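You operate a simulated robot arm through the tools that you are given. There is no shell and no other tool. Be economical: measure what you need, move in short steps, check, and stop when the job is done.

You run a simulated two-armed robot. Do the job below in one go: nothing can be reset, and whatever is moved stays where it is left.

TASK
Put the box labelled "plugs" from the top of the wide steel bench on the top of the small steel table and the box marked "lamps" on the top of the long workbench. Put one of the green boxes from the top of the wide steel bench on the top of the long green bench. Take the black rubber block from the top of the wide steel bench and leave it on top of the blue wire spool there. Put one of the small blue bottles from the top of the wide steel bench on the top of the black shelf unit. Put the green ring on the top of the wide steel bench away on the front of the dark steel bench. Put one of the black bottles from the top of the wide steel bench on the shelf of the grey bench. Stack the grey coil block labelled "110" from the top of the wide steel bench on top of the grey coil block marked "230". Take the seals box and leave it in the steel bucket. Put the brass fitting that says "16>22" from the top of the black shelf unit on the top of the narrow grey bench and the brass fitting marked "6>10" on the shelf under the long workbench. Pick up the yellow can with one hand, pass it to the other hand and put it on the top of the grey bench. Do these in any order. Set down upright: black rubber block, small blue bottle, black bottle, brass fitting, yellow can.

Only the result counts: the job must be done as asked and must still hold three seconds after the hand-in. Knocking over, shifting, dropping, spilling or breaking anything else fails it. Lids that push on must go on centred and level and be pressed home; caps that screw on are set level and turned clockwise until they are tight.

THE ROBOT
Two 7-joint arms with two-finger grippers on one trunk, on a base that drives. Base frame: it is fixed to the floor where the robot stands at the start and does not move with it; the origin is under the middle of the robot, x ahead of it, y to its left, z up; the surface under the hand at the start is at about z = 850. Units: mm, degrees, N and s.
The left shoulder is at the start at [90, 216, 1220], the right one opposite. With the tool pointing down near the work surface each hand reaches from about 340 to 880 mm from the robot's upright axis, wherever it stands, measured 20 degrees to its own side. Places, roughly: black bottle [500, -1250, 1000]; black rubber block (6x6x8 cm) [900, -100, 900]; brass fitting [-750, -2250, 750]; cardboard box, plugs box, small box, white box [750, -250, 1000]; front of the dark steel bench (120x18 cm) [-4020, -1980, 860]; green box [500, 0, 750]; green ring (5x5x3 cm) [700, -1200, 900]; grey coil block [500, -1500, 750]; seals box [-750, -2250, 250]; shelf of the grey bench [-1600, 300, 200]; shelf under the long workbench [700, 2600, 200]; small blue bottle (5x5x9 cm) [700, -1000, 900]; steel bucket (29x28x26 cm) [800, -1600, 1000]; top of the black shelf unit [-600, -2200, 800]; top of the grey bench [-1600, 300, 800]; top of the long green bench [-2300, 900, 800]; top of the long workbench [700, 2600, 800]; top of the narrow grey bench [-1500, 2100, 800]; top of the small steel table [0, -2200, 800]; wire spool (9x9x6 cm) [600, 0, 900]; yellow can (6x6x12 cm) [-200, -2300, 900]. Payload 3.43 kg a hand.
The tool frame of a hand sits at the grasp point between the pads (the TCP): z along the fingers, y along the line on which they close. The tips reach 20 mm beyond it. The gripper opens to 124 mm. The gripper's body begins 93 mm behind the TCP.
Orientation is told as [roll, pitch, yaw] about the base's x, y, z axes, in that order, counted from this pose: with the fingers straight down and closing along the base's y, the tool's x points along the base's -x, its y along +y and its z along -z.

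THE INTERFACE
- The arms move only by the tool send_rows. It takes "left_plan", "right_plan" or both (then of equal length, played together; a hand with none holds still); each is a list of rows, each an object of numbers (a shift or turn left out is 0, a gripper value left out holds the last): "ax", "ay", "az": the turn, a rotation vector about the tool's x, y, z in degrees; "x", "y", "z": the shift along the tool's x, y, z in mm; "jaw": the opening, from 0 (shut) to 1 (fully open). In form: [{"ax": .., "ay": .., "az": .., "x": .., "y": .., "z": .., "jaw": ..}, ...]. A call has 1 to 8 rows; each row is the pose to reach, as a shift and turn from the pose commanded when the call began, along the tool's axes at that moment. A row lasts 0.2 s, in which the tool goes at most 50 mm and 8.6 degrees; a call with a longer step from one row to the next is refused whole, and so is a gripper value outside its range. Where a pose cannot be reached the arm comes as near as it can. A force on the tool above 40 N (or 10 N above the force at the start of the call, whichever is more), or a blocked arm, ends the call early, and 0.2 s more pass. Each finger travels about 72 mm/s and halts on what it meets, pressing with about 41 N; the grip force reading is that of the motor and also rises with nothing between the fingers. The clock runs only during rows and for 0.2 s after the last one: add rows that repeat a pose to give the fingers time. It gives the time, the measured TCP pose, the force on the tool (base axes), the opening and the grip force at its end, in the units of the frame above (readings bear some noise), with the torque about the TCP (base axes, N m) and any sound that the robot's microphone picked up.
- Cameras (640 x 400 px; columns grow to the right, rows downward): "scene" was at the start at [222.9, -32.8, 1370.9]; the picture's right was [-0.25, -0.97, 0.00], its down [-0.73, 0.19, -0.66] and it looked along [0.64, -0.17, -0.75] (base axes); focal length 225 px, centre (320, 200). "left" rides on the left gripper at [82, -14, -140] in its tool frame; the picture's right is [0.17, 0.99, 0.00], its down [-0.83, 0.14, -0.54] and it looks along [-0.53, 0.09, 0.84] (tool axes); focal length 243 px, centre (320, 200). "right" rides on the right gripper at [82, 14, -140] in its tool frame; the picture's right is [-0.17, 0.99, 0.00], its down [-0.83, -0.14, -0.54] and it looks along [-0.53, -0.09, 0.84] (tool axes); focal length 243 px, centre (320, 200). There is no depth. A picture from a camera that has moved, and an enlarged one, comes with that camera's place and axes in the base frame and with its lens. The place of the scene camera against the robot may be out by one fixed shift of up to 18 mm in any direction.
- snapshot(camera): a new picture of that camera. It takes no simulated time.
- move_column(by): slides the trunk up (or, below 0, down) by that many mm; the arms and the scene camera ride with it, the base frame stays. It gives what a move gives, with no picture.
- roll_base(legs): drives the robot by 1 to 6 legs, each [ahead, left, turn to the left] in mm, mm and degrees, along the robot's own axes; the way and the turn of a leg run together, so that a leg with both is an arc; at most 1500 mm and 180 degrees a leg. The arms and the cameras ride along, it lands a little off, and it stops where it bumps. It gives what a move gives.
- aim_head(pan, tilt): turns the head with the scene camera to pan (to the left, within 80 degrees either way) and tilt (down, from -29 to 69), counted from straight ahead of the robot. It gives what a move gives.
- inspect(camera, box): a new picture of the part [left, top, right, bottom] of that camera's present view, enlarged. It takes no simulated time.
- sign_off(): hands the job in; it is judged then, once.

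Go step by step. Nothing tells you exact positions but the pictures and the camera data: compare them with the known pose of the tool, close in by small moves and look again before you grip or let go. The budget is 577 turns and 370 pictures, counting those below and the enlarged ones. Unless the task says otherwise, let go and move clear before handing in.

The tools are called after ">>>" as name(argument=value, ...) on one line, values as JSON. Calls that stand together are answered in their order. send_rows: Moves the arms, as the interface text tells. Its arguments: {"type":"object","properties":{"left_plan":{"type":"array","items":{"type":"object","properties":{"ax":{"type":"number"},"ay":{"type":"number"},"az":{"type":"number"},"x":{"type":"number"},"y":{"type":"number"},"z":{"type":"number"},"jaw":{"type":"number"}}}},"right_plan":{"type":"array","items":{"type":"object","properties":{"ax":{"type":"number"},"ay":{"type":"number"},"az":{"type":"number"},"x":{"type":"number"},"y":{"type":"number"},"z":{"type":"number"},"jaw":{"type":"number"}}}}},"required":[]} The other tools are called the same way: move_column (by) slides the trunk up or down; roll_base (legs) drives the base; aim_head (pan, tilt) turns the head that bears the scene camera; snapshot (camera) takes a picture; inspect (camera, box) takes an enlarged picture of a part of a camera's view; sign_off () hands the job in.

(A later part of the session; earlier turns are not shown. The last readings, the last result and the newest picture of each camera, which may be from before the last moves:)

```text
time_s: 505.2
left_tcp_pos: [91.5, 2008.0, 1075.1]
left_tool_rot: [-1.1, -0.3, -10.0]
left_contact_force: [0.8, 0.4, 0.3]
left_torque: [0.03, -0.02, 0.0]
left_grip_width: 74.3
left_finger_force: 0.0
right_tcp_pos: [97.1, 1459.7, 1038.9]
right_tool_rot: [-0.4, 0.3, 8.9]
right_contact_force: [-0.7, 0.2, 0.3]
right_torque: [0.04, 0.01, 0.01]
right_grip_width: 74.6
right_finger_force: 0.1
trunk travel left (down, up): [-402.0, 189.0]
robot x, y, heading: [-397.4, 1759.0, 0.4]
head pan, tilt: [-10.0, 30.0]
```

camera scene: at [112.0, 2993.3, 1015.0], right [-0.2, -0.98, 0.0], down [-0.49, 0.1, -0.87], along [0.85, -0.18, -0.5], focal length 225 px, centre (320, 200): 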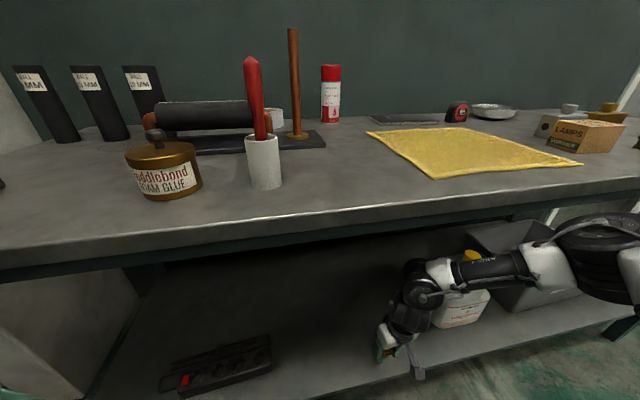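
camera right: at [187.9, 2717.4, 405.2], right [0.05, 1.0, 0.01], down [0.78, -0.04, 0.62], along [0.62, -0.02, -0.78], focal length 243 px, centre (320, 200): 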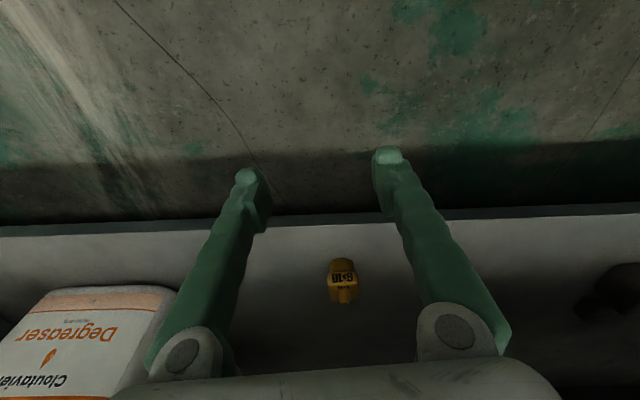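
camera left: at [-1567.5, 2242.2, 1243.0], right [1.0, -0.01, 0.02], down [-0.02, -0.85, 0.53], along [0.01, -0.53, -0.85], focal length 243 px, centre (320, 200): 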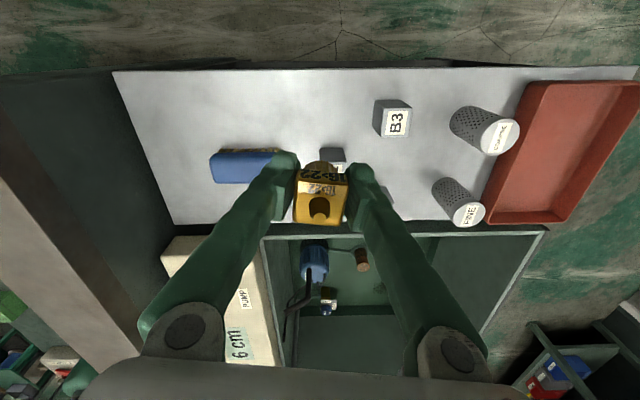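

Now I raise the right hand a bit more and drive to the bench front near plugs.

>>> send_rows(right_plan=[{"z": -30, "jaw": 1}, {"z": -60, "jaw": 1}, {"z": -60, "jaw": 1}])

>>> roll_base(legs=[[0, -1390, 0], [400, 0, 0]])

>>> aim_head(pan=-15, tilt=50)

>>> snapshot(camera="scene")

>>> snapshot(camera="right")

```text
time_s: 506.0
left_tcp_pos: [92.8, 2008.2, 1072.8]
left_tool_rot: [-1.1, 0.0, -10.1]
left_contact_force: [-0.1, -0.3, 0.2]
left_torque: [0.0, 0.01, -0.02]
left_grip_width: 74.3
left_finger_force: 0.0
right_tcp_pos: [100.8, 1461.6, 1096.4]
right_tool_rot: [-0.4, 0.3, 9.0]
right_contact_force: [0.5, -0.2, -0.5]
right_torque: [0.02, -0.01, 0.01]
right_grip_width: 123.8
right_finger_force: 0.1
trunk travel left (down, up): [-402.0, 189.0]
robot x, y, heading: [-400.0, 1756.0, 0.2]
head pan, tilt: [-10.0, 30.0]
```

```text
time_s: 527.3
left_tcp_pos: [500.9, 611.9, 1073.6]
left_tool_rot: [-1.0, -0.2, -10.6]
left_contact_force: [0.0, -0.3, -0.1]
left_torque: [0.01, 0.01, -0.05]
left_grip_width: 74.6
left_finger_force: 0.0
right_tcp_pos: [503.3, 65.5, 1095.9]
right_tool_rot: [-0.5, 0.4, 8.4]
right_contact_force: [-0.5, 0.3, 0.0]
right_torque: [-0.02, 0.0, -0.02]
right_grip_width: 124.0
right_finger_force: 0.0
trunk travel left (down, up): [-402.0, 189.0]
robot x, y, heading: [10.7, 367.7, -0.5]
head pan, tilt: [-10.0, 30.0]
```

```text
time_s: 528.1
left_tcp_pos: [502.4, 612.7, 1073.5]
left_tool_rot: [-1.1, -0.2, -10.7]
left_contact_force: [0.4, -0.2, 0.0]
left_torque: [0.01, 0.01, 0.01]
left_grip_width: 74.6
left_finger_force: 0.0
right_tcp_pos: [504.1, 66.4, 1096.0]
right_tool_rot: [-0.4, 0.3, 8.4]
right_contact_force: [-0.4, 0.2, 0.1]
right_torque: [0.02, 0.0, -0.02]
right_grip_width: 123.9
right_finger_force: 0.2
trunk travel left (down, up): [-402.0, 189.0]
robot x, y, heading: [8.7, 370.6, -0.8]
head pan, tilt: [-15.0, 50.0]
```

```text
248 pictures are left
camera scene: at [223.8, 332.9, 1395.9], right [-0.27, -0.96, 0.0], down [-0.74, 0.2, -0.64], along [0.62, -0.17, -0.77], focal length 225 px, centre (320, 200)
```

scene: 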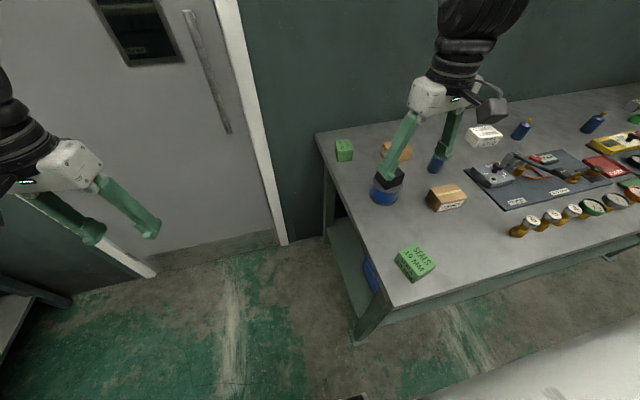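

```text
247 pictures are left
camera right: at [421.3, 67.2, 1236.0], right [0.02, 1.0, -0.01], down [0.84, -0.01, 0.54], along [0.54, -0.02, -0.84], focal length 243 px, centre (320, 200)
```

right: 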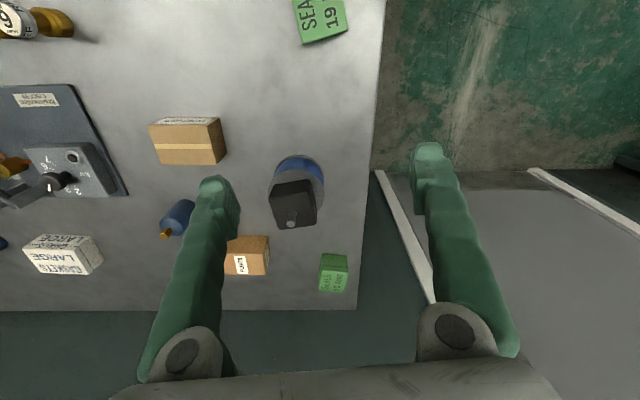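

Plugs is at ≈(767,-100). I roll up to the bench and bring the right hand over it.

>>> roll_base(legs=[[48, 0, 0]])

>>> send_rows(right_plan=[{"x": -25, "y": -28, "z": 8, "az": 2}, {"x": -50, "y": -56, "z": 16, "az": 4}, {"x": -75, "y": -85, "z": 24, "az": 6}, {"x": -100, "y": -114, "z": 32, "az": 8}, {"x": -127, "y": -143, "z": 44, "az": 8}, {"x": -152, "y": -171, "z": 56, "az": 8}, {"x": -175, "y": -198, "z": 70, "az": 8}])

>>> snapshot(camera="right")

```text
time_s: 529.1
left_tcp_pos: [548.2, 613.2, 1074.6]
left_tool_rot: [-1.1, -0.3, -10.5]
left_contact_force: [-0.8, 0.3, 1.0]
left_torque: [0.0, 0.01, 0.02]
left_grip_width: 74.4
left_finger_force: 0.1
right_tcp_pos: [550.9, 65.8, 1097.7]
right_tool_rot: [-0.7, 0.2, 8.3]
right_contact_force: [-0.1, 0.1, 0.9]
right_torque: [0.02, -0.01, 0.0]
right_grip_width: 124.0
right_finger_force: 0.1
trunk travel left (down, up): [-402.0, 189.0]
robot x, y, heading: [55.6, 367.9, -0.4]
head pan, tilt: [-15.0, 50.0]
```

```text
time_s: 530.7
left_tcp_pos: [550.1, 610.9, 1073.9]
left_tool_rot: [-1.0, -0.2, -10.5]
left_contact_force: [-1.1, -0.3, -0.9]
left_torque: [0.0, -0.01, 0.02]
left_grip_width: 74.3
left_finger_force: 0.1
right_tcp_pos: [738.8, -97.9, 1031.5]
right_tool_rot: [-0.5, 0.0, 0.5]
right_contact_force: [0.0, -0.5, -0.1]
right_torque: [0.01, -0.01, 0.0]
right_grip_width: 124.1
right_finger_force: 0.0
right hand out of reach, approached as far as the arm can: row 7
trunk travel left (down, up): [-402.0, 189.0]
robot x, y, heading: [58.2, 364.9, -0.3]
head pan, tilt: [-15.0, 50.0]
```

```text
246 pictures are left
camera right: at [657.0, -86.7, 1171.2], right [0.16, 0.99, -0.01], down [0.83, -0.13, 0.54], along [0.53, -0.09, -0.84], focal length 243 px, centre (320, 200)
```

right: 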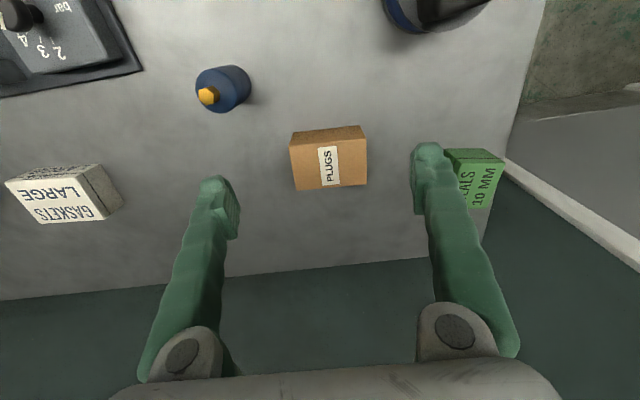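

Plugs centre ≈(784,-96). I tilt the hand 10° outward to gain reach and lower.

>>> roll_base(legs=[[8, 0, 0]])

>>> send_rows(right_plan=[{"z": 20, "ay": -5}, {"x": -15, "z": 40, "ay": -10, "az": 2}, {"x": -30, "z": 55, "ay": -10, "az": 2}, {"x": -38, "z": 70, "ay": -10, "az": 2}])

>>> snapshot(camera="right")

```text
time_s: 531.5
left_tcp_pos: [556.9, 613.5, 1074.8]
left_tool_rot: [-0.9, -0.4, -10.6]
left_contact_force: [-1.2, 0.2, 1.0]
left_torque: [0.0, -0.03, 0.02]
left_grip_width: 74.3
left_finger_force: 0.0
right_tcp_pos: [746.0, -99.3, 1034.3]
right_tool_rot: [-0.5, -0.2, 0.4]
right_contact_force: [-0.1, 0.4, -0.2]
right_torque: [0.01, -0.04, -0.02]
right_grip_width: 123.8
right_finger_force: 0.1
trunk travel left (down, up): [-402.0, 189.0]
robot x, y, heading: [65.7, 368.8, -0.4]
head pan, tilt: [-15.0, 50.0]
```

```text
time_s: 532.5
left_tcp_pos: [558.7, 611.4, 1074.7]
left_tool_rot: [-0.9, -0.2, -10.6]
left_contact_force: [0.4, 0.5, -0.8]
left_torque: [0.01, -0.03, 0.0]
left_grip_width: 74.5
left_finger_force: 0.0
right_tcp_pos: [785.5, -99.8, 962.3]
right_tool_rot: [-0.4, -10.1, -1.6]
right_contact_force: [-0.3, 0.1, 0.0]
right_torque: [0.01, -0.01, 0.02]
right_grip_width: 123.8
right_finger_force: 0.2
trunk travel left (down, up): [-402.0, 189.0]
robot x, y, heading: [64.9, 369.5, -0.1]
head pan, tilt: [-15.0, 50.0]
```

```text
245 pictures are left
camera right: at [681.6, -84.3, 1085.1], right [0.19, 0.98, 0.02], down [0.72, -0.16, 0.68], along [0.67, -0.11, -0.74], focal length 243 px, centre (320, 200)
```

right: 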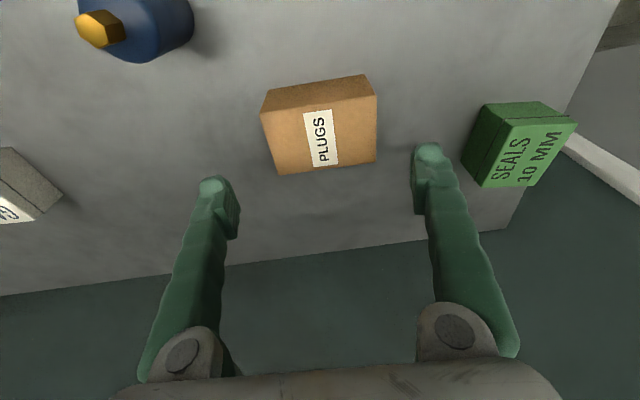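

Centred. I lower vertically and grip.

>>> send_rows(right_plan=[{"x": 5, "y": 4, "z": 28}, {"x": 10, "y": 4, "z": 55}, {"x": 16, "y": 4, "z": 80}, {"x": 16, "y": 4, "z": 80, "jaw": 0.8}, {"x": 16, "y": 4, "z": 80, "jaw": 0.55}, {"x": 16, "y": 4, "z": 80, "jaw": 0.4}, {"x": 16, "y": 4, "z": 80, "jaw": 0.4}])

>>> send_rows(right_plan=[{"x": -2, "z": -10}, {"x": -7, "z": -40}, {"x": -14, "z": -80}, {"x": -20, "z": -115}])

>>> snapshot(camera="right")

```text
time_s: 534.0
left_tcp_pos: [559.2, 613.1, 1072.7]
left_tool_rot: [-1.1, -0.2, -10.6]
left_contact_force: [0.0, 0.3, 0.4]
left_torque: [0.03, 0.02, 0.01]
left_grip_width: 74.4
left_finger_force: 0.2
right_tcp_pos: [783.6, -95.7, 881.0]
right_tool_rot: [-0.4, -10.0, -1.5]
right_contact_force: [-1.1, -0.1, -0.1]
right_torque: [0.0, 0.0, 0.03]
right_grip_width: 95.3
right_finger_force: 41.0
trunk travel left (down, up): [-402.0, 189.0]
robot x, y, heading: [65.4, 369.8, -0.6]
head pan, tilt: [-15.0, 50.0]
```

```text
time_s: 535.0
left_tcp_pos: [559.0, 614.0, 1073.8]
left_tool_rot: [-1.1, -0.2, -10.7]
left_contact_force: [1.1, 0.6, 0.3]
left_torque: [-0.03, -0.03, -0.02]
left_grip_width: 74.5
left_finger_force: 0.2
right_tcp_pos: [782.7, -93.6, 997.3]
right_tool_rot: [-0.4, -9.9, -1.5]
right_contact_force: [-0.3, -0.2, -1.7]
right_torque: [0.03, -0.02, 0.0]
right_grip_width: 95.2
right_finger_force: 41.1
trunk travel left (down, up): [-402.0, 189.0]
robot x, y, heading: [62.9, 366.7, -0.4]
head pan, tilt: [-15.0, 50.0]
```

```text
244 pictures are left
camera right: at [677.3, -77.5, 1120.9], right [0.19, 0.98, 0.02], down [0.72, -0.15, 0.68], along [0.67, -0.11, -0.74], focal length 243 px, centre (320, 200)
```

right: 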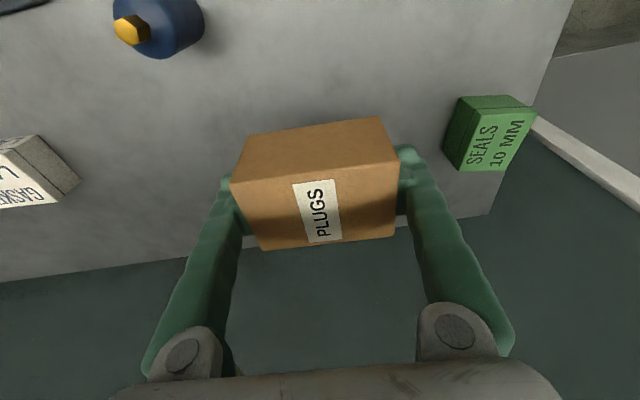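

Plugs held. I lift and retract it, then shift right so the left hand can take the nearest small blue bottle.

>>> send_rows(right_plan=[{"x": -8, "z": -44}, {"x": -15, "z": -88}, {"x": -22, "z": -130}, {"x": 18, "z": -140, "ay": 4}, {"x": 58, "z": -150, "ay": 8}, {"x": 98, "z": -160, "ay": 10}, {"x": 138, "z": -165, "ay": 10}])

>>> snapshot(camera="right")

```text
time_s: 536.6
left_tcp_pos: [556.6, 610.9, 1074.2]
left_tool_rot: [-1.0, -0.3, -10.5]
left_contact_force: [0.1, 0.3, 1.0]
left_torque: [0.0, -0.05, 0.01]
left_grip_width: 74.6
left_finger_force: 0.0
right_tcp_pos: [613.2, -89.2, 1135.3]
right_tool_rot: [-0.3, -0.2, -1.7]
right_contact_force: [-0.9, -0.3, -2.4]
right_torque: [0.05, -0.02, -0.03]
right_grip_width: 95.3
right_finger_force: 40.8
trunk travel left (down, up): [-402.0, 189.0]
robot x, y, heading: [64.1, 365.4, -0.4]
head pan, tilt: [-15.0, 50.0]
```

```text
243 pictures are left
camera right: at [531.8, -73.5, 1274.3], right [0.19, 0.98, 0.0], down [0.83, -0.16, 0.54], along [0.53, -0.11, -0.84], focal length 243 px, centre (320, 200)
```

right: 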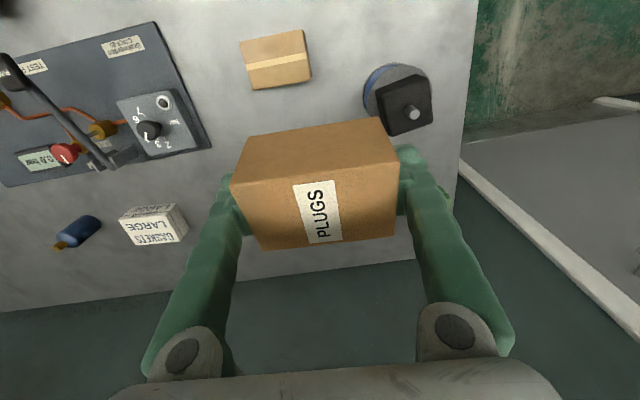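

Now shift right about 955 mm.

>>> roll_base(legs=[[-45, 0, 0], [0, -955, 0]])

>>> snapshot(camera="left")

>>> snapshot(camera="scene")

```text
time_s: 550.4
left_tcp_pos: [505.1, -355.8, 1074.0]
left_tool_rot: [-1.1, -0.3, -10.7]
left_contact_force: [0.2, 0.2, -0.8]
left_torque: [-0.02, 0.0, 0.0]
left_grip_width: 74.4
left_finger_force: 0.0
right_tcp_pos: [561.6, -1057.3, 1135.2]
right_tool_rot: [-0.2, -0.1, -1.7]
right_contact_force: [-0.6, 0.5, -1.6]
right_torque: [-0.03, -0.03, -0.01]
right_grip_width: 94.9
right_finger_force: 40.8
trunk travel left (down, up): [-402.0, 189.0]
robot x, y, heading: [12.5, -602.6, -0.3]
head pan, tilt: [-15.0, 50.0]
```

```text
242 pictures are left
camera left: at [422.6, -352.9, 1213.3], right [0.02, 1.0, -0.02], down [0.84, -0.01, 0.54], along [0.54, -0.03, -0.84], focal length 243 px, centre (320, 200)
```

left: 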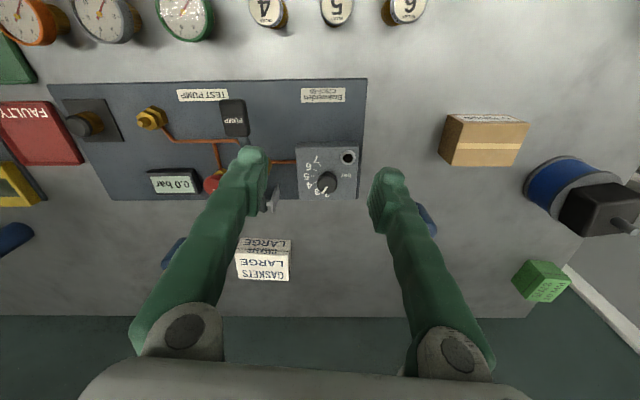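

```text
241 pictures are left
camera scene: at [226.5, -636.4, 1395.8], right [-0.27, -0.96, 0.0], down [-0.74, 0.2, -0.64], along [0.62, -0.17, -0.77], focal length 225 px, centre (320, 200)
```

scene: 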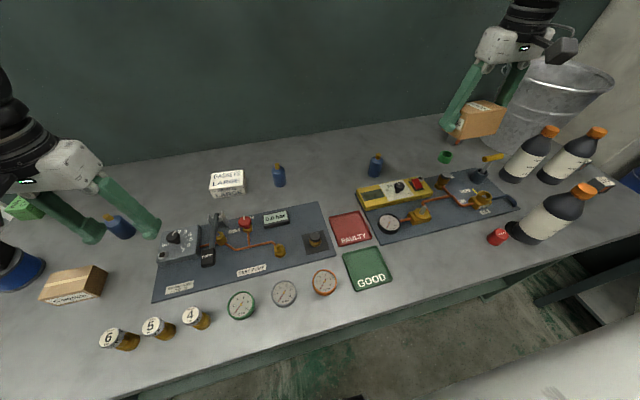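

I roll ahead and bring the left hand over the blue bottle at ≈(678,-197).

>>> roll_base(legs=[[42, 0, 0]])

>>> send_rows(left_plan=[{"x": -20, "y": 36, "jaw": 0.8}, {"x": -40, "y": 72, "z": 10}, {"x": -60, "y": 108, "z": 20}, {"x": -80, "y": 144, "z": 35}, {"x": -100, "y": 180, "z": 55}, {"x": -100, "y": 180, "z": 70}])

>>> snapshot(camera="left")

```text
time_s: 551.4
left_tcp_pos: [544.4, -358.3, 1074.7]
left_tool_rot: [-1.1, -0.4, -10.8]
left_contact_force: [0.6, 0.0, 0.5]
left_torque: [0.0, -0.04, 0.05]
left_grip_width: 74.4
left_finger_force: 0.0
right_tcp_pos: [601.4, -1058.1, 1136.0]
right_tool_rot: [-0.3, -0.2, -1.7]
right_contact_force: [0.0, -0.7, -1.8]
right_torque: [0.01, -0.05, 0.0]
right_grip_width: 95.0
right_finger_force: 41.4
trunk travel left (down, up): [-402.0, 189.0]
robot x, y, heading: [51.3, -600.9, -0.5]
head pan, tilt: [-15.0, 50.0]
```

```text
time_s: 552.8
left_tcp_pos: [679.1, -197.2, 1003.4]
left_tool_rot: [-1.0, -0.1, -10.8]
left_contact_force: [-0.4, 0.2, -0.4]
left_torque: [0.01, 0.03, 0.01]
left_grip_width: 99.1
left_finger_force: 0.1
right_tcp_pos: [604.0, -1058.7, 1133.9]
right_tool_rot: [-0.3, -0.1, -1.6]
right_contact_force: [0.0, -0.7, -1.9]
right_torque: [-0.01, -0.01, 0.0]
right_grip_width: 94.8
right_finger_force: 41.2
trunk travel left (down, up): [-402.0, 189.0]
robot x, y, heading: [51.1, -601.2, -0.6]
head pan, tilt: [-15.0, 50.0]
```

```text
240 pictures are left
camera left: at [596.0, -193.5, 1142.8], right [0.02, 1.0, -0.02], down [0.84, -0.01, 0.54], along [0.54, -0.03, -0.84], focal length 243 px, centre (320, 200)
```

left: 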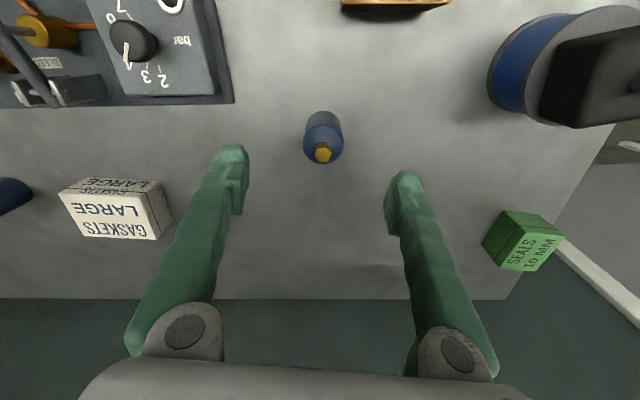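

Directly above. I descend and grip the bottle body.

>>> send_rows(left_plan=[{"z": 40}, {"z": 80}, {"z": 117}, {"z": 117, "jaw": 0.6}, {"z": 117, "jaw": 0.35}, {"z": 117, "jaw": 0.2}, {"z": 117, "jaw": 0.2}, {"z": 117, "jaw": 0.2}])

>>> send_rows(left_plan=[{"z": -10}, {"z": -40}, {"z": -80}, {"z": -120}, {"z": -160}, {"z": -200}])

>>> snapshot(camera="left")

```text
time_s: 554.6
left_tcp_pos: [676.0, -201.7, 884.9]
left_tool_rot: [-1.1, -0.3, -10.8]
left_contact_force: [-0.6, -0.7, -0.1]
left_torque: [-0.04, 0.01, -0.02]
left_grip_width: 40.1
left_finger_force: 41.0
right_tcp_pos: [603.9, -1059.0, 1133.5]
right_tool_rot: [-0.3, -0.1, -1.7]
right_contact_force: [-0.6, -0.7, -1.9]
right_torque: [0.03, 0.0, 0.0]
right_grip_width: 94.9
right_finger_force: 41.1
trunk travel left (down, up): [-402.0, 189.0]
robot x, y, heading: [51.9, -601.6, -0.6]
head pan, tilt: [-15.0, 50.0]
```

```text
time_s: 556.0
left_tcp_pos: [678.0, -200.3, 1087.1]
left_tool_rot: [-1.0, -0.1, -10.8]
left_contact_force: [0.1, 0.9, -1.4]
left_torque: [0.0, -0.02, -0.02]
left_grip_width: 39.9
left_finger_force: 41.2
right_tcp_pos: [603.5, -1059.4, 1134.0]
right_tool_rot: [-0.3, -0.2, -1.8]
right_contact_force: [-0.1, -0.5, -1.1]
right_torque: [0.02, -0.01, -0.04]
right_grip_width: 94.7
right_finger_force: 40.9
trunk travel left (down, up): [-402.0, 189.0]
robot x, y, heading: [53.3, -600.9, -0.4]
head pan, tilt: [-15.0, 50.0]
```

```text
239 pictures are left
camera left: at [595.4, -196.5, 1226.2], right [0.02, 1.0, -0.02], down [0.84, -0.01, 0.54], along [0.54, -0.03, -0.84], focal length 243 px, centre (320, 200)
```

left: 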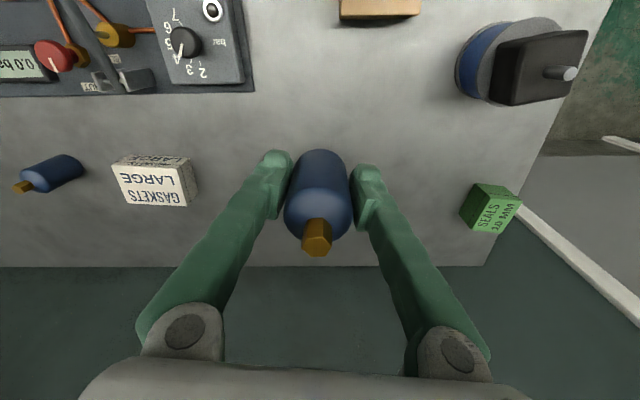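

Bottle held. I tuck the left hand in, then back off and turn toward the black shelf unit.

>>> send_rows(left_plan=[{"x": 5, "y": -40, "z": -8}, {"x": 10, "y": -80, "z": -16}, {"x": 15, "y": -120, "z": -24}, {"x": 20, "y": -160, "z": -30}, {"x": 25, "y": -195, "z": -30}])

>>> roll_base(legs=[[-500, 0, 0], [0, 0, -89.5], [0, -330, 0], [500, 0, 0]])

>>> aim_head(pan=0, tilt=40)

>>> snapshot(camera="scene")

```text
time_s: 557.2
left_tcp_pos: [617.5, -387.0, 1122.2]
left_tool_rot: [-1.0, -0.2, -10.8]
left_contact_force: [0.0, -0.3, -1.5]
left_torque: [0.02, -0.03, -0.01]
left_grip_width: 40.2
left_finger_force: 41.2
right_tcp_pos: [603.9, -1059.1, 1133.1]
right_tool_rot: [-0.3, -0.1, -1.7]
right_contact_force: [0.0, 0.0, -1.9]
right_torque: [0.02, -0.01, 0.02]
right_grip_width: 95.1
right_finger_force: 41.3
trunk travel left (down, up): [-402.0, 189.0]
robot x, y, heading: [53.9, -601.0, -0.4]
head pan, tilt: [-15.0, 50.0]
```

```text
time_s: 573.7
left_tcp_pos: [-580.3, -1661.0, 1122.0]
left_tool_rot: [-1.0, -0.2, -101.6]
left_contact_force: [-0.5, -0.6, -1.3]
left_torque: [-0.02, 0.04, 0.0]
left_grip_width: 39.8
left_finger_force: 41.1
right_tcp_pos: [-1250.9, -1635.0, 1134.4]
right_tool_rot: [-0.3, -0.1, -92.5]
right_contact_force: [-0.3, -0.2, -1.8]
right_torque: [-0.06, -0.02, -0.02]
right_grip_width: 94.8
right_finger_force: 40.8
trunk travel left (down, up): [-402.0, 189.0]
robot x, y, heading: [-789.7, -1094.5, -91.6]
head pan, tilt: [-15.0, 50.0]
```

```text
time_s: 574.5
left_tcp_pos: [-579.8, -1662.7, 1120.0]
left_tool_rot: [-1.0, -0.1, -101.6]
left_contact_force: [0.3, -1.2, -1.7]
left_torque: [0.02, -0.01, -0.03]
left_grip_width: 39.9
left_finger_force: 41.4
right_tcp_pos: [-1252.6, -1635.6, 1132.9]
right_tool_rot: [-0.3, 0.0, -92.5]
right_contact_force: [0.5, -0.3, -2.1]
right_torque: [0.0, -0.01, 0.02]
right_grip_width: 95.0
right_finger_force: 41.0
trunk travel left (down, up): [-402.0, 189.0]
robot x, y, heading: [-790.1, -1090.6, -91.3]
head pan, tilt: [0.0, 40.0]
```

```text
238 pictures are left
camera scene: at [-785.2, -1324.0, 1409.9], right [-1.0, 0.02, 0.0], down [0.02, 0.64, -0.77], along [-0.02, -0.77, -0.64], focal length 225 px, centre (320, 200)
```

scene: 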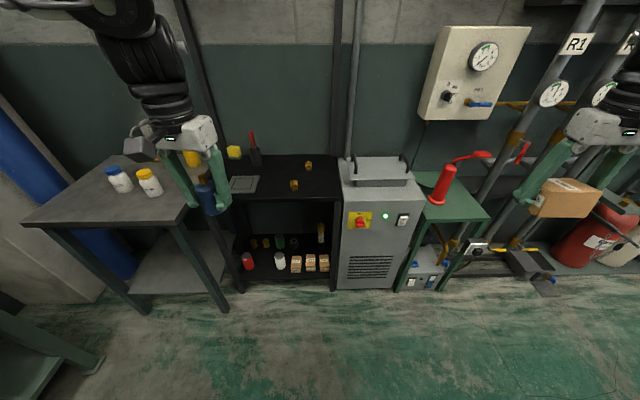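

I tuck the right hand in, then advance so the bottle hand is over the free part of the shelf top.

>>> send_rows(right_plan=[{"y": 40}, {"y": 80}, {"y": 120}, {"y": 150, "x": -20}])

>>> roll_base(legs=[[0, 0, 1.3], [430, 0, 0]])

>>> snapshot(camera="left")

>>> snapshot(camera="scene")

```text
time_s: 575.5
left_tcp_pos: [-581.4, -1665.2, 1119.8]
left_tool_rot: [-1.2, -0.2, -101.5]
left_contact_force: [0.2, 0.8, -0.7]
left_torque: [0.06, -0.01, 0.0]
left_grip_width: 40.1
left_finger_force: 41.2
right_tcp_pos: [-1101.6, -1665.0, 1132.4]
right_tool_rot: [-0.2, -0.1, -92.6]
right_contact_force: [0.3, 0.3, -2.1]
right_torque: [0.07, -0.01, 0.01]
right_grip_width: 95.2
right_finger_force: 41.4
trunk travel left (down, up): [-402.0, 189.0]
robot x, y, heading: [-789.9, -1090.9, -91.3]
head pan, tilt: [0.0, 40.0]
```

```text
time_s: 579.0
left_tcp_pos: [-560.0, -2082.0, 1121.6]
left_tool_rot: [-1.2, -0.2, -99.7]
left_contact_force: [-1.0, 0.6, -1.2]
left_torque: [0.01, -0.01, 0.02]
left_grip_width: 40.2
left_finger_force: 40.5
right_tcp_pos: [-1082.3, -2099.7, 1134.1]
right_tool_rot: [-0.2, -0.3, -90.6]
right_contact_force: [0.4, 0.1, -1.4]
right_torque: [0.01, 0.01, -0.02]
right_grip_width: 95.0
right_finger_force: 40.9
trunk travel left (down, up): [-402.0, 189.0]
robot x, y, heading: [-784.5, -1521.2, -89.4]
head pan, tilt: [0.0, 40.0]
```

```text
237 pictures are left
camera left: at [-556.6, -1999.2, 1260.9], right [1.0, 0.0, -0.02], down [0.01, -0.84, 0.54], along [-0.02, -0.54, -0.84], focal length 243 px, centre (320, 200)
```

left: 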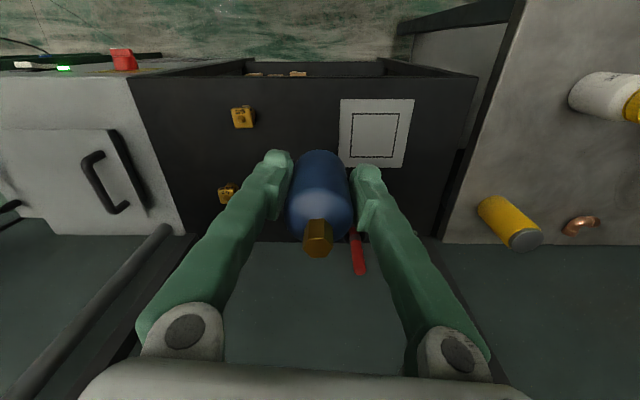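

```text
236 pictures are left
camera scene: at [-776.0, -1750.7, 1410.1], right [-1.0, -0.01, 0.0], down [-0.01, 0.64, -0.77], along [0.01, -0.77, -0.64], focal length 225 px, centre (320, 200)
```

scene: 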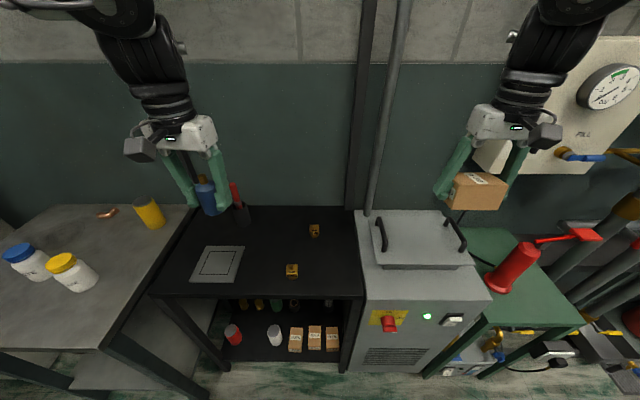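

Free spot at (-615,-2150) between the plate and the 10>22 fitting. I move over it and lower.

>>> send_rows(left_plan=[{"x": -38, "y": -21}, {"x": -76, "y": -43}, {"x": -76, "y": -43, "z": 45}, {"x": -76, "y": -43, "z": 90}, {"x": -76, "y": -43, "z": 135}, {"x": -76, "y": -43, "z": 180}])

>>> snapshot(camera="left")

```text
time_s: 580.4
left_tcp_pos: [-616.0, -2150.6, 941.5]
left_tool_rot: [-1.1, -0.2, -99.7]
left_contact_force: [0.7, -0.5, -1.8]
left_torque: [0.01, 0.06, 0.01]
left_grip_width: 39.9
left_finger_force: 40.8
right_tcp_pos: [-1082.3, -2101.2, 1135.2]
right_tool_rot: [-0.2, -0.2, -90.5]
right_contact_force: [0.0, -0.3, -2.2]
right_torque: [-0.04, 0.03, -0.02]
right_grip_width: 94.8
right_finger_force: 41.1
trunk travel left (down, up): [-402.0, 189.0]
robot x, y, heading: [-783.6, -1516.8, -89.4]
head pan, tilt: [0.0, 40.0]
```

```text
235 pictures are left
camera left: at [-613.3, -2067.8, 1080.7], right [1.0, 0.0, -0.02], down [0.01, -0.84, 0.54], along [-0.02, -0.54, -0.84], focal length 243 px, centre (320, 200)
```

left: 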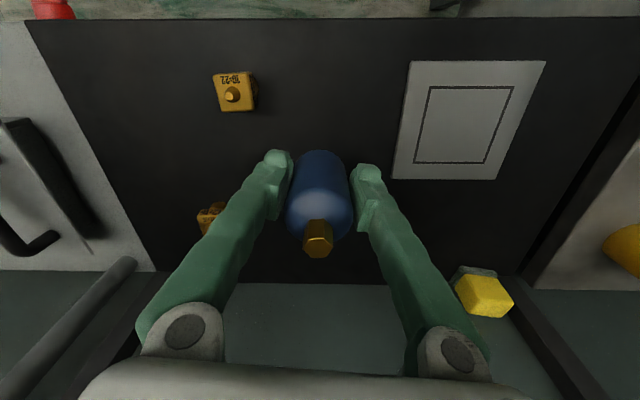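

Clear. I lower to contact.

>>> send_rows(left_plan=[{"z": 35}, {"z": 70}, {"z": 92}, {"z": 96}, {"z": 99}, {"z": 102}])

>>> send_rows(left_plan=[{"z": 2}, {"z": 4}, {"z": 6}, {"z": 8}])

```text
time_s: 581.8
left_tcp_pos: [-619.8, -2150.0, 840.9]
left_tool_rot: [-0.9, -0.1, -99.7]
left_contact_force: [0.4, 0.6, -1.4]
left_torque: [0.02, 0.0, 0.0]
left_grip_width: 40.0
left_finger_force: 41.5
right_tcp_pos: [-1082.3, -2100.1, 1134.5]
right_tool_rot: [-0.1, -0.3, -90.6]
right_contact_force: [-0.6, 0.4, -2.0]
right_torque: [-0.02, -0.01, 0.0]
right_grip_width: 95.1
right_finger_force: 41.2
trunk travel left (down, up): [-402.0, 189.0]
robot x, y, heading: [-785.0, -1521.0, -89.5]
head pan, tilt: [0.0, 40.0]
```

```text
time_s: 582.8
left_tcp_pos: [-621.2, -2150.7, 836.6]
left_tool_rot: [-1.1, -0.4, -99.8]
left_contact_force: [1.6, -1.1, 19.3]
left_torque: [-0.02, -0.31, 0.03]
left_grip_width: 40.1
left_finger_force: 40.8
right_tcp_pos: [-1082.0, -2098.2, 1134.9]
right_tool_rot: [0.1, -0.4, -90.6]
right_contact_force: [1.1, -0.8, -2.2]
right_torque: [-0.01, 0.01, 0.02]
right_grip_width: 94.8
right_finger_force: 40.8
trunk travel left (down, up): [-402.0, 189.0]
robot x, y, heading: [-785.7, -1518.6, -89.7]
head pan, tilt: [0.0, 40.0]
```

Contact; I release and rise.

>>> send_rows(left_plan=[{"z": -3}, {"z": -3, "jaw": 0.4}, {"z": -3, "jaw": 0.6}, {"z": -3, "jaw": 0.6}, {"z": -45}, {"z": -90}, {"z": -135}, {"z": -170}])

>>> snapshot(camera="left")

```text
time_s: 584.6
left_tcp_pos: [-617.5, -2149.9, 1003.4]
left_tool_rot: [-1.0, -0.2, -99.6]
left_contact_force: [-1.1, -0.6, -0.6]
left_torque: [-0.01, -0.01, 0.01]
left_grip_width: 74.2
left_finger_force: 0.0
right_tcp_pos: [-1081.9, -2098.0, 1133.9]
right_tool_rot: [-0.1, -0.3, -90.6]
right_contact_force: [0.1, -0.2, -2.3]
right_torque: [0.01, 0.0, -0.01]
right_grip_width: 95.1
right_finger_force: 41.1
trunk travel left (down, up): [-402.0, 189.0]
robot x, y, heading: [-783.0, -1521.0, -89.3]
head pan, tilt: [0.0, 40.0]
```

```text
234 pictures are left
camera left: at [-614.5, -2066.8, 1142.0], right [1.0, 0.0, -0.02], down [0.01, -0.84, 0.54], along [-0.02, -0.54, -0.84], focal length 243 px, centre (320, 200)
```

left: 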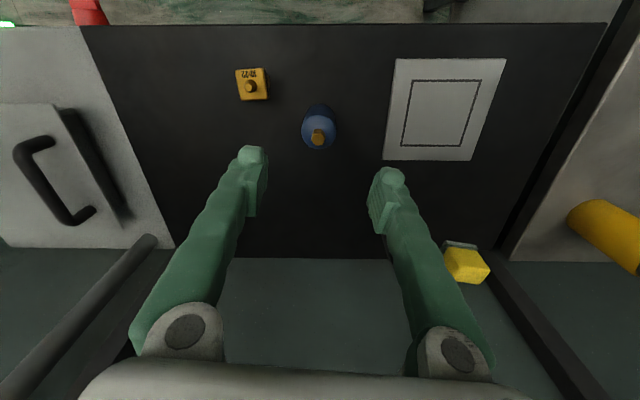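

Blue bottle is placed. Now restore the sponge: I retract the right hand, raise the left one, and shift over.

>>> send_rows(left_plan=[{"z": -40}, {"z": -80}, {"z": -115}, {"z": -115}], right_plan=[{"x": 30}, {"x": 60}, {"x": 90}, {"x": 100}])

```text
time_s: 585.6
left_tcp_pos: [-614.8, -2151.6, 1118.0]
left_tool_rot: [-1.1, -0.2, -99.7]
left_contact_force: [-0.6, 0.1, 0.0]
left_torque: [-0.05, 0.0, -0.01]
left_grip_width: 74.6
left_finger_force: 0.0
right_tcp_pos: [-1081.0, -1999.8, 1131.6]
right_tool_rot: [-0.1, -0.2, -90.7]
right_contact_force: [-0.1, -0.1, -1.6]
right_torque: [-0.01, -0.01, -0.05]
right_grip_width: 95.3
right_finger_force: 40.9
trunk travel left (down, up): [-402.0, 189.0]
robot x, y, heading: [-788.0, -1517.0, -89.5]
head pan, tilt: [0.0, 40.0]
```

>>> roll_base(legs=[[0, 250, 0], [225, 0, 0]])

>>> snapshot(camera="left")

>>> snapshot(camera="scene")

```text
time_s: 591.2
left_tcp_pos: [-355.2, -2361.3, 1117.1]
left_tool_rot: [-0.9, 0.4, -99.2]
left_contact_force: [0.5, -0.6, 0.7]
left_torque: [0.02, -0.01, 0.02]
left_grip_width: 74.4
left_finger_force: 0.1
right_tcp_pos: [-819.7, -2215.4, 1131.8]
right_tool_rot: [-0.3, -0.2, -90.3]
right_contact_force: [-0.5, -0.4, -1.8]
right_torque: [0.02, 0.0, 0.02]
right_grip_width: 95.2
right_finger_force: 41.0
trunk travel left (down, up): [-402.0, 189.0]
robot x, y, heading: [-527.2, -1737.8, -89.2]
head pan, tilt: [0.0, 40.0]
stopped in leg 2: the force on the tool passed its limit at 55 N (the readings are from after the stop); the commanded pose is now the measured one
```

```text
233 pictures are left
camera left: at [-353.2, -2280.3, 1256.7], right [1.0, 0.01, -0.02], down [0.01, -0.85, 0.53], along [-0.01, -0.53, -0.85], focal length 243 px, centre (320, 200)
```

left: 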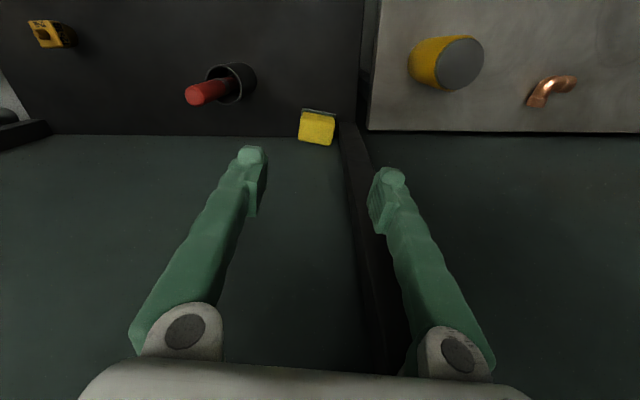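

```text
232 pictures are left
camera scene: at [-516.7, -1966.2, 1409.8], right [-1.0, -0.01, 0.0], down [-0.01, 0.64, -0.77], along [0.01, -0.77, -0.64], focal length 225 px, centre (320, 200)
```

scene: 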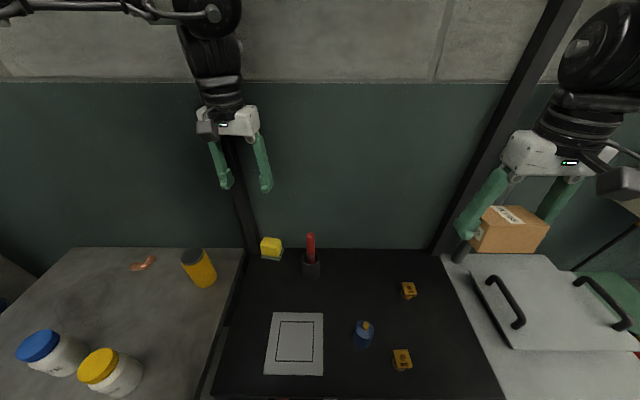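

The wrist met the post. I back off 30 mm and tilt the hand 30° outward so the wrist stays away while the fingertips reach the sponge.

>>> roll_base(legs=[[-30, 0, 0]])

>>> send_rows(left_plan=[{"ay": -8, "z": 20}, {"ay": -16, "z": 40}, {"ay": -24, "z": 60}, {"ay": -30, "z": 80}, {"ay": -30, "z": 110}])

>>> snapshot(camera="left")

```text
time_s: 592.1
left_tcp_pos: [-355.4, -2334.8, 1114.7]
left_tool_rot: [-1.0, 0.5, -99.2]
left_contact_force: [-0.9, -0.3, 1.2]
left_torque: [0.11, -0.02, -0.02]
left_grip_width: 74.7
left_finger_force: 0.0
right_tcp_pos: [-822.1, -2188.5, 1129.5]
right_tool_rot: [-0.2, 0.0, -90.3]
right_contact_force: [0.2, 0.0, -1.4]
right_torque: [0.06, 0.03, 0.0]
right_grip_width: 94.8
right_finger_force: 41.2
trunk travel left (down, up): [-402.0, 189.0]
robot x, y, heading: [-529.1, -1706.6, -89.4]
head pan, tilt: [0.0, 40.0]
```

```text
time_s: 593.3
left_tcp_pos: [-358.4, -2329.5, 1007.0]
left_tool_rot: [-1.1, -29.6, -98.5]
left_contact_force: [0.4, 0.1, -0.6]
left_torque: [0.02, -0.02, 0.02]
left_grip_width: 74.4
left_finger_force: 0.1
right_tcp_pos: [-820.3, -2186.4, 1131.4]
right_tool_rot: [-0.1, -0.1, -90.4]
right_contact_force: [0.6, -0.2, -1.7]
right_torque: [0.01, 0.0, 0.01]
right_grip_width: 95.0
right_finger_force: 41.2
trunk travel left (down, up): [-402.0, 189.0]
robot x, y, heading: [-527.0, -1704.4, -89.1]
head pan, tilt: [0.0, 40.0]
```

```text
231 pictures are left
camera left: at [-347.5, -2189.5, 1087.1], right [0.99, -0.01, -0.1], down [0.08, -0.47, 0.88], along [-0.06, -0.88, -0.47], focal length 243 px, centre (320, 200)
```

left: 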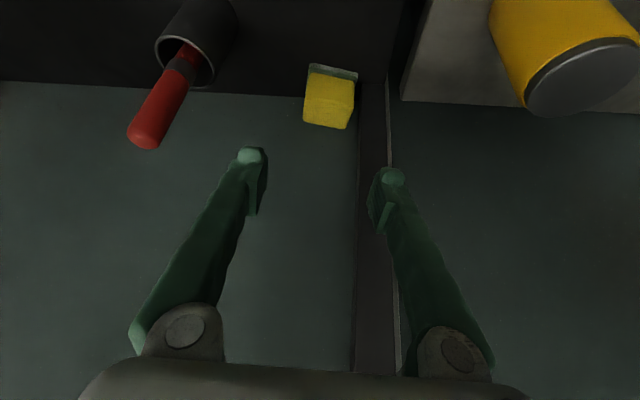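

I zoom on the sponge.

>>> inspect(camera="left", box=[270, 40, 400, 150])

```text
3.64 times, centred on (335, 95) of left
camera zoom: at [-347.5, -2189.5, 1087.1], right [0.99, -0.01, -0.1], down [0.08, -0.47, 0.88], along [-0.06, -0.88, -0.47], focal length 882 px, centre (266, 582)
```

zoom: 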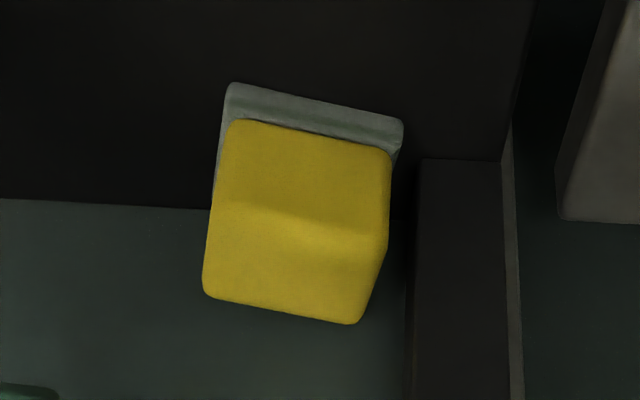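

The sponge edges match the hand yaw. I approach along the tilted direction and check midway.

>>> send_rows(left_plan=[{"x": 6, "y": 1, "z": 42}, {"x": 12, "y": 2, "z": 84}, {"x": 17, "y": 2, "z": 118}])

>>> snapshot(camera="left")

```text
time_s: 594.1
left_tcp_pos: [-363.4, -2368.2, 895.4]
left_tool_rot: [-1.0, -29.7, -98.7]
left_contact_force: [3.5, 39.4, 42.1]
left_torque: [-0.55, -2.0, 2.13]
left_grip_width: 74.3
left_finger_force: 0.1
right_tcp_pos: [-819.9, -2181.5, 1132.2]
right_tool_rot: [-0.1, -0.4, -90.4]
right_contact_force: [0.1, 0.1, -1.7]
right_torque: [-0.01, -0.09, 0.04]
right_grip_width: 95.0
right_finger_force: 41.1
trunk travel left (down, up): [-402.0, 189.0]
robot x, y, heading: [-528.3, -1698.1, -89.3]
head pan, tilt: [0.0, 40.0]
```

```text
229 pictures are left
camera left: at [-354.1, -2226.8, 975.0], right [1.0, -0.01, -0.1], down [0.08, -0.47, 0.88], along [-0.06, -0.88, -0.47], focal length 243 px, centre (320, 200)
```

left: 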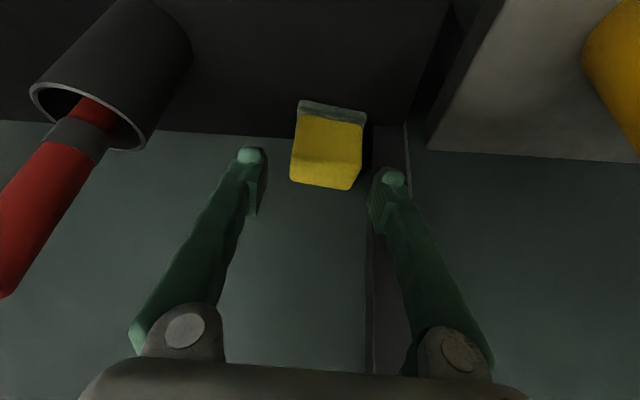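

The right fingertip touches the post. I back off slightly and narrow the jaw.

>>> send_rows(left_plan=[{"z": -12}, {"z": -12, "jaw": 0.5}, {"z": -12, "jaw": 0.5}])

>>> send_rows(left_plan=[{"x": 3, "y": 0, "z": 20}, {"x": 6, "y": 0, "z": 40}, {"x": 9, "y": 0, "z": 60}])

>>> snapshot(camera="left")

```text
time_s: 594.9
left_tcp_pos: [-363.8, -2365.8, 904.5]
left_tool_rot: [-1.1, -29.6, -98.6]
left_contact_force: [0.1, 0.0, 0.8]
left_torque: [0.01, 0.04, 0.01]
left_grip_width: 61.9
left_finger_force: 0.0
right_tcp_pos: [-821.3, -2186.1, 1131.9]
right_tool_rot: [-0.1, -0.2, -90.4]
right_contact_force: [0.1, -0.1, -2.5]
right_torque: [0.0, -0.01, 0.01]
right_grip_width: 95.1
right_finger_force: 40.5
trunk travel left (down, up): [-402.0, 189.0]
robot x, y, heading: [-529.3, -1702.7, -89.2]
head pan, tilt: [0.0, 40.0]
```

```text
time_s: 595.5
left_tcp_pos: [-366.5, -2373.2, 874.1]
left_tool_rot: [-1.1, -29.3, -99.1]
left_contact_force: [2.0, 33.6, 19.2]
left_torque: [-0.24, -0.89, 1.5]
left_grip_width: 61.9
left_finger_force: 0.1
right_tcp_pos: [-819.5, -2183.1, 1130.9]
right_tool_rot: [-0.2, -0.2, -90.3]
right_contact_force: [-0.6, -0.5, -2.4]
right_torque: [0.1, 0.0, 0.01]
right_grip_width: 95.1
right_finger_force: 40.7
trunk travel left (down, up): [-402.0, 189.0]
robot x, y, heading: [-528.6, -1704.4, -89.1]
head pan, tilt: [0.0, 40.0]
stopped in row 2 (left hand): the force on the tool passed its limit at 48 N (the readings are from after the stop); the commanded pose is now the measured one
```

```text
228 pictures are left
camera left: at [-355.2, -2232.9, 954.7], right [0.99, -0.02, -0.1], down [0.08, -0.48, 0.87], along [-0.07, -0.88, -0.48], focal length 243 px, centre (320, 200)
```

left: 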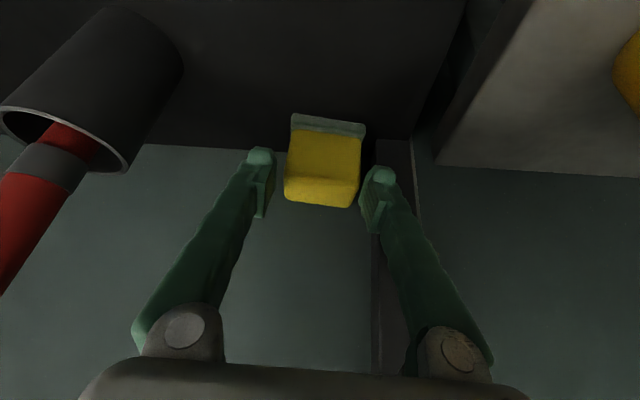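

The post leaves no finger room deeper in. I'll pinch only the near part of the sponge, slide it out, then regrip properly.

>>> send_rows(left_plan=[{"x": 8, "z": -4}, {"x": 14, "z": 10}, {"x": 22, "z": 28}])

>>> snapshot(camera="left")

```text
time_s: 596.3
left_tcp_pos: [-365.9, -2370.7, 837.7]
left_tool_rot: [-1.2, -29.5, -98.9]
left_contact_force: [0.3, -0.2, 0.1]
left_torque: [0.01, 0.01, 0.0]
left_grip_width: 61.8
left_finger_force: 0.0
right_tcp_pos: [-820.8, -2185.4, 1130.7]
right_tool_rot: [-0.2, -0.1, -90.3]
right_contact_force: [0.6, -0.1, -2.0]
right_torque: [0.0, -0.02, -0.01]
right_grip_width: 94.9
right_finger_force: 41.0
trunk travel left (down, up): [-402.0, 189.0]
robot x, y, heading: [-524.6, -1705.3, -89.2]
head pan, tilt: [0.0, 40.0]
```

```text
227 pictures are left
camera left: at [-355.6, -2231.0, 919.3], right [0.99, -0.02, -0.1], down [0.08, -0.48, 0.88], along [-0.06, -0.88, -0.47], focal length 243 px, centre (320, 200)
```

left: 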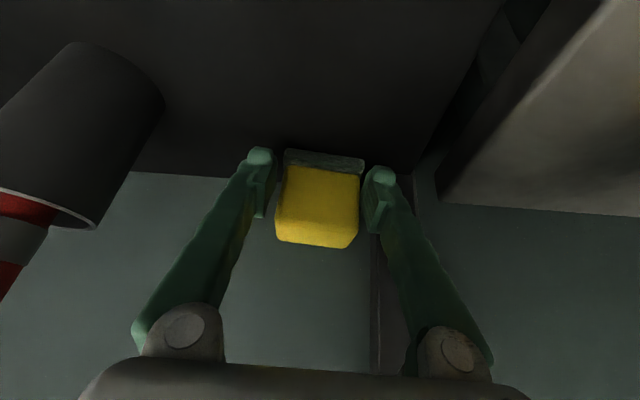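

The sponge is between the fingers. I close and pull it back 35 mm (sliding).

>>> send_rows(left_plan=[{"jaw": 0.42}, {"jaw": 0.38}, {"jaw": 0.35}, {"jaw": 0.35}])

>>> snapshot(camera="left")

```text
time_s: 597.3
left_tcp_pos: [-366.5, -2370.3, 837.0]
left_tool_rot: [-1.3, -29.4, -98.8]
left_contact_force: [-0.9, 0.3, 0.5]
left_torque: [0.02, -0.01, 0.01]
left_grip_width: 56.5
left_finger_force: 40.8
right_tcp_pos: [-820.1, -2184.7, 1132.3]
right_tool_rot: [-0.1, -0.2, -90.3]
right_contact_force: [-0.2, 0.7, -2.8]
right_torque: [0.0, -0.03, 0.02]
right_grip_width: 94.9
right_finger_force: 41.3
trunk travel left (down, up): [-402.0, 189.0]
robot x, y, heading: [-524.9, -1708.3, -89.3]
head pan, tilt: [0.0, 40.0]
```

```text
226 pictures are left
camera left: at [-355.7, -2230.6, 919.5], right [0.99, -0.02, -0.1], down [0.08, -0.48, 0.87], along [-0.06, -0.88, -0.47], focal length 243 px, centre (320, 200)
```

left: 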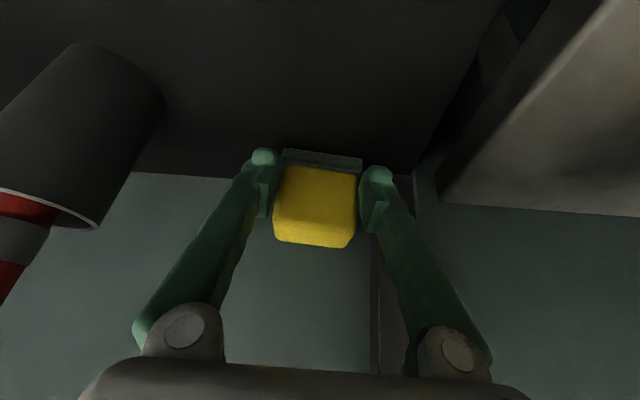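

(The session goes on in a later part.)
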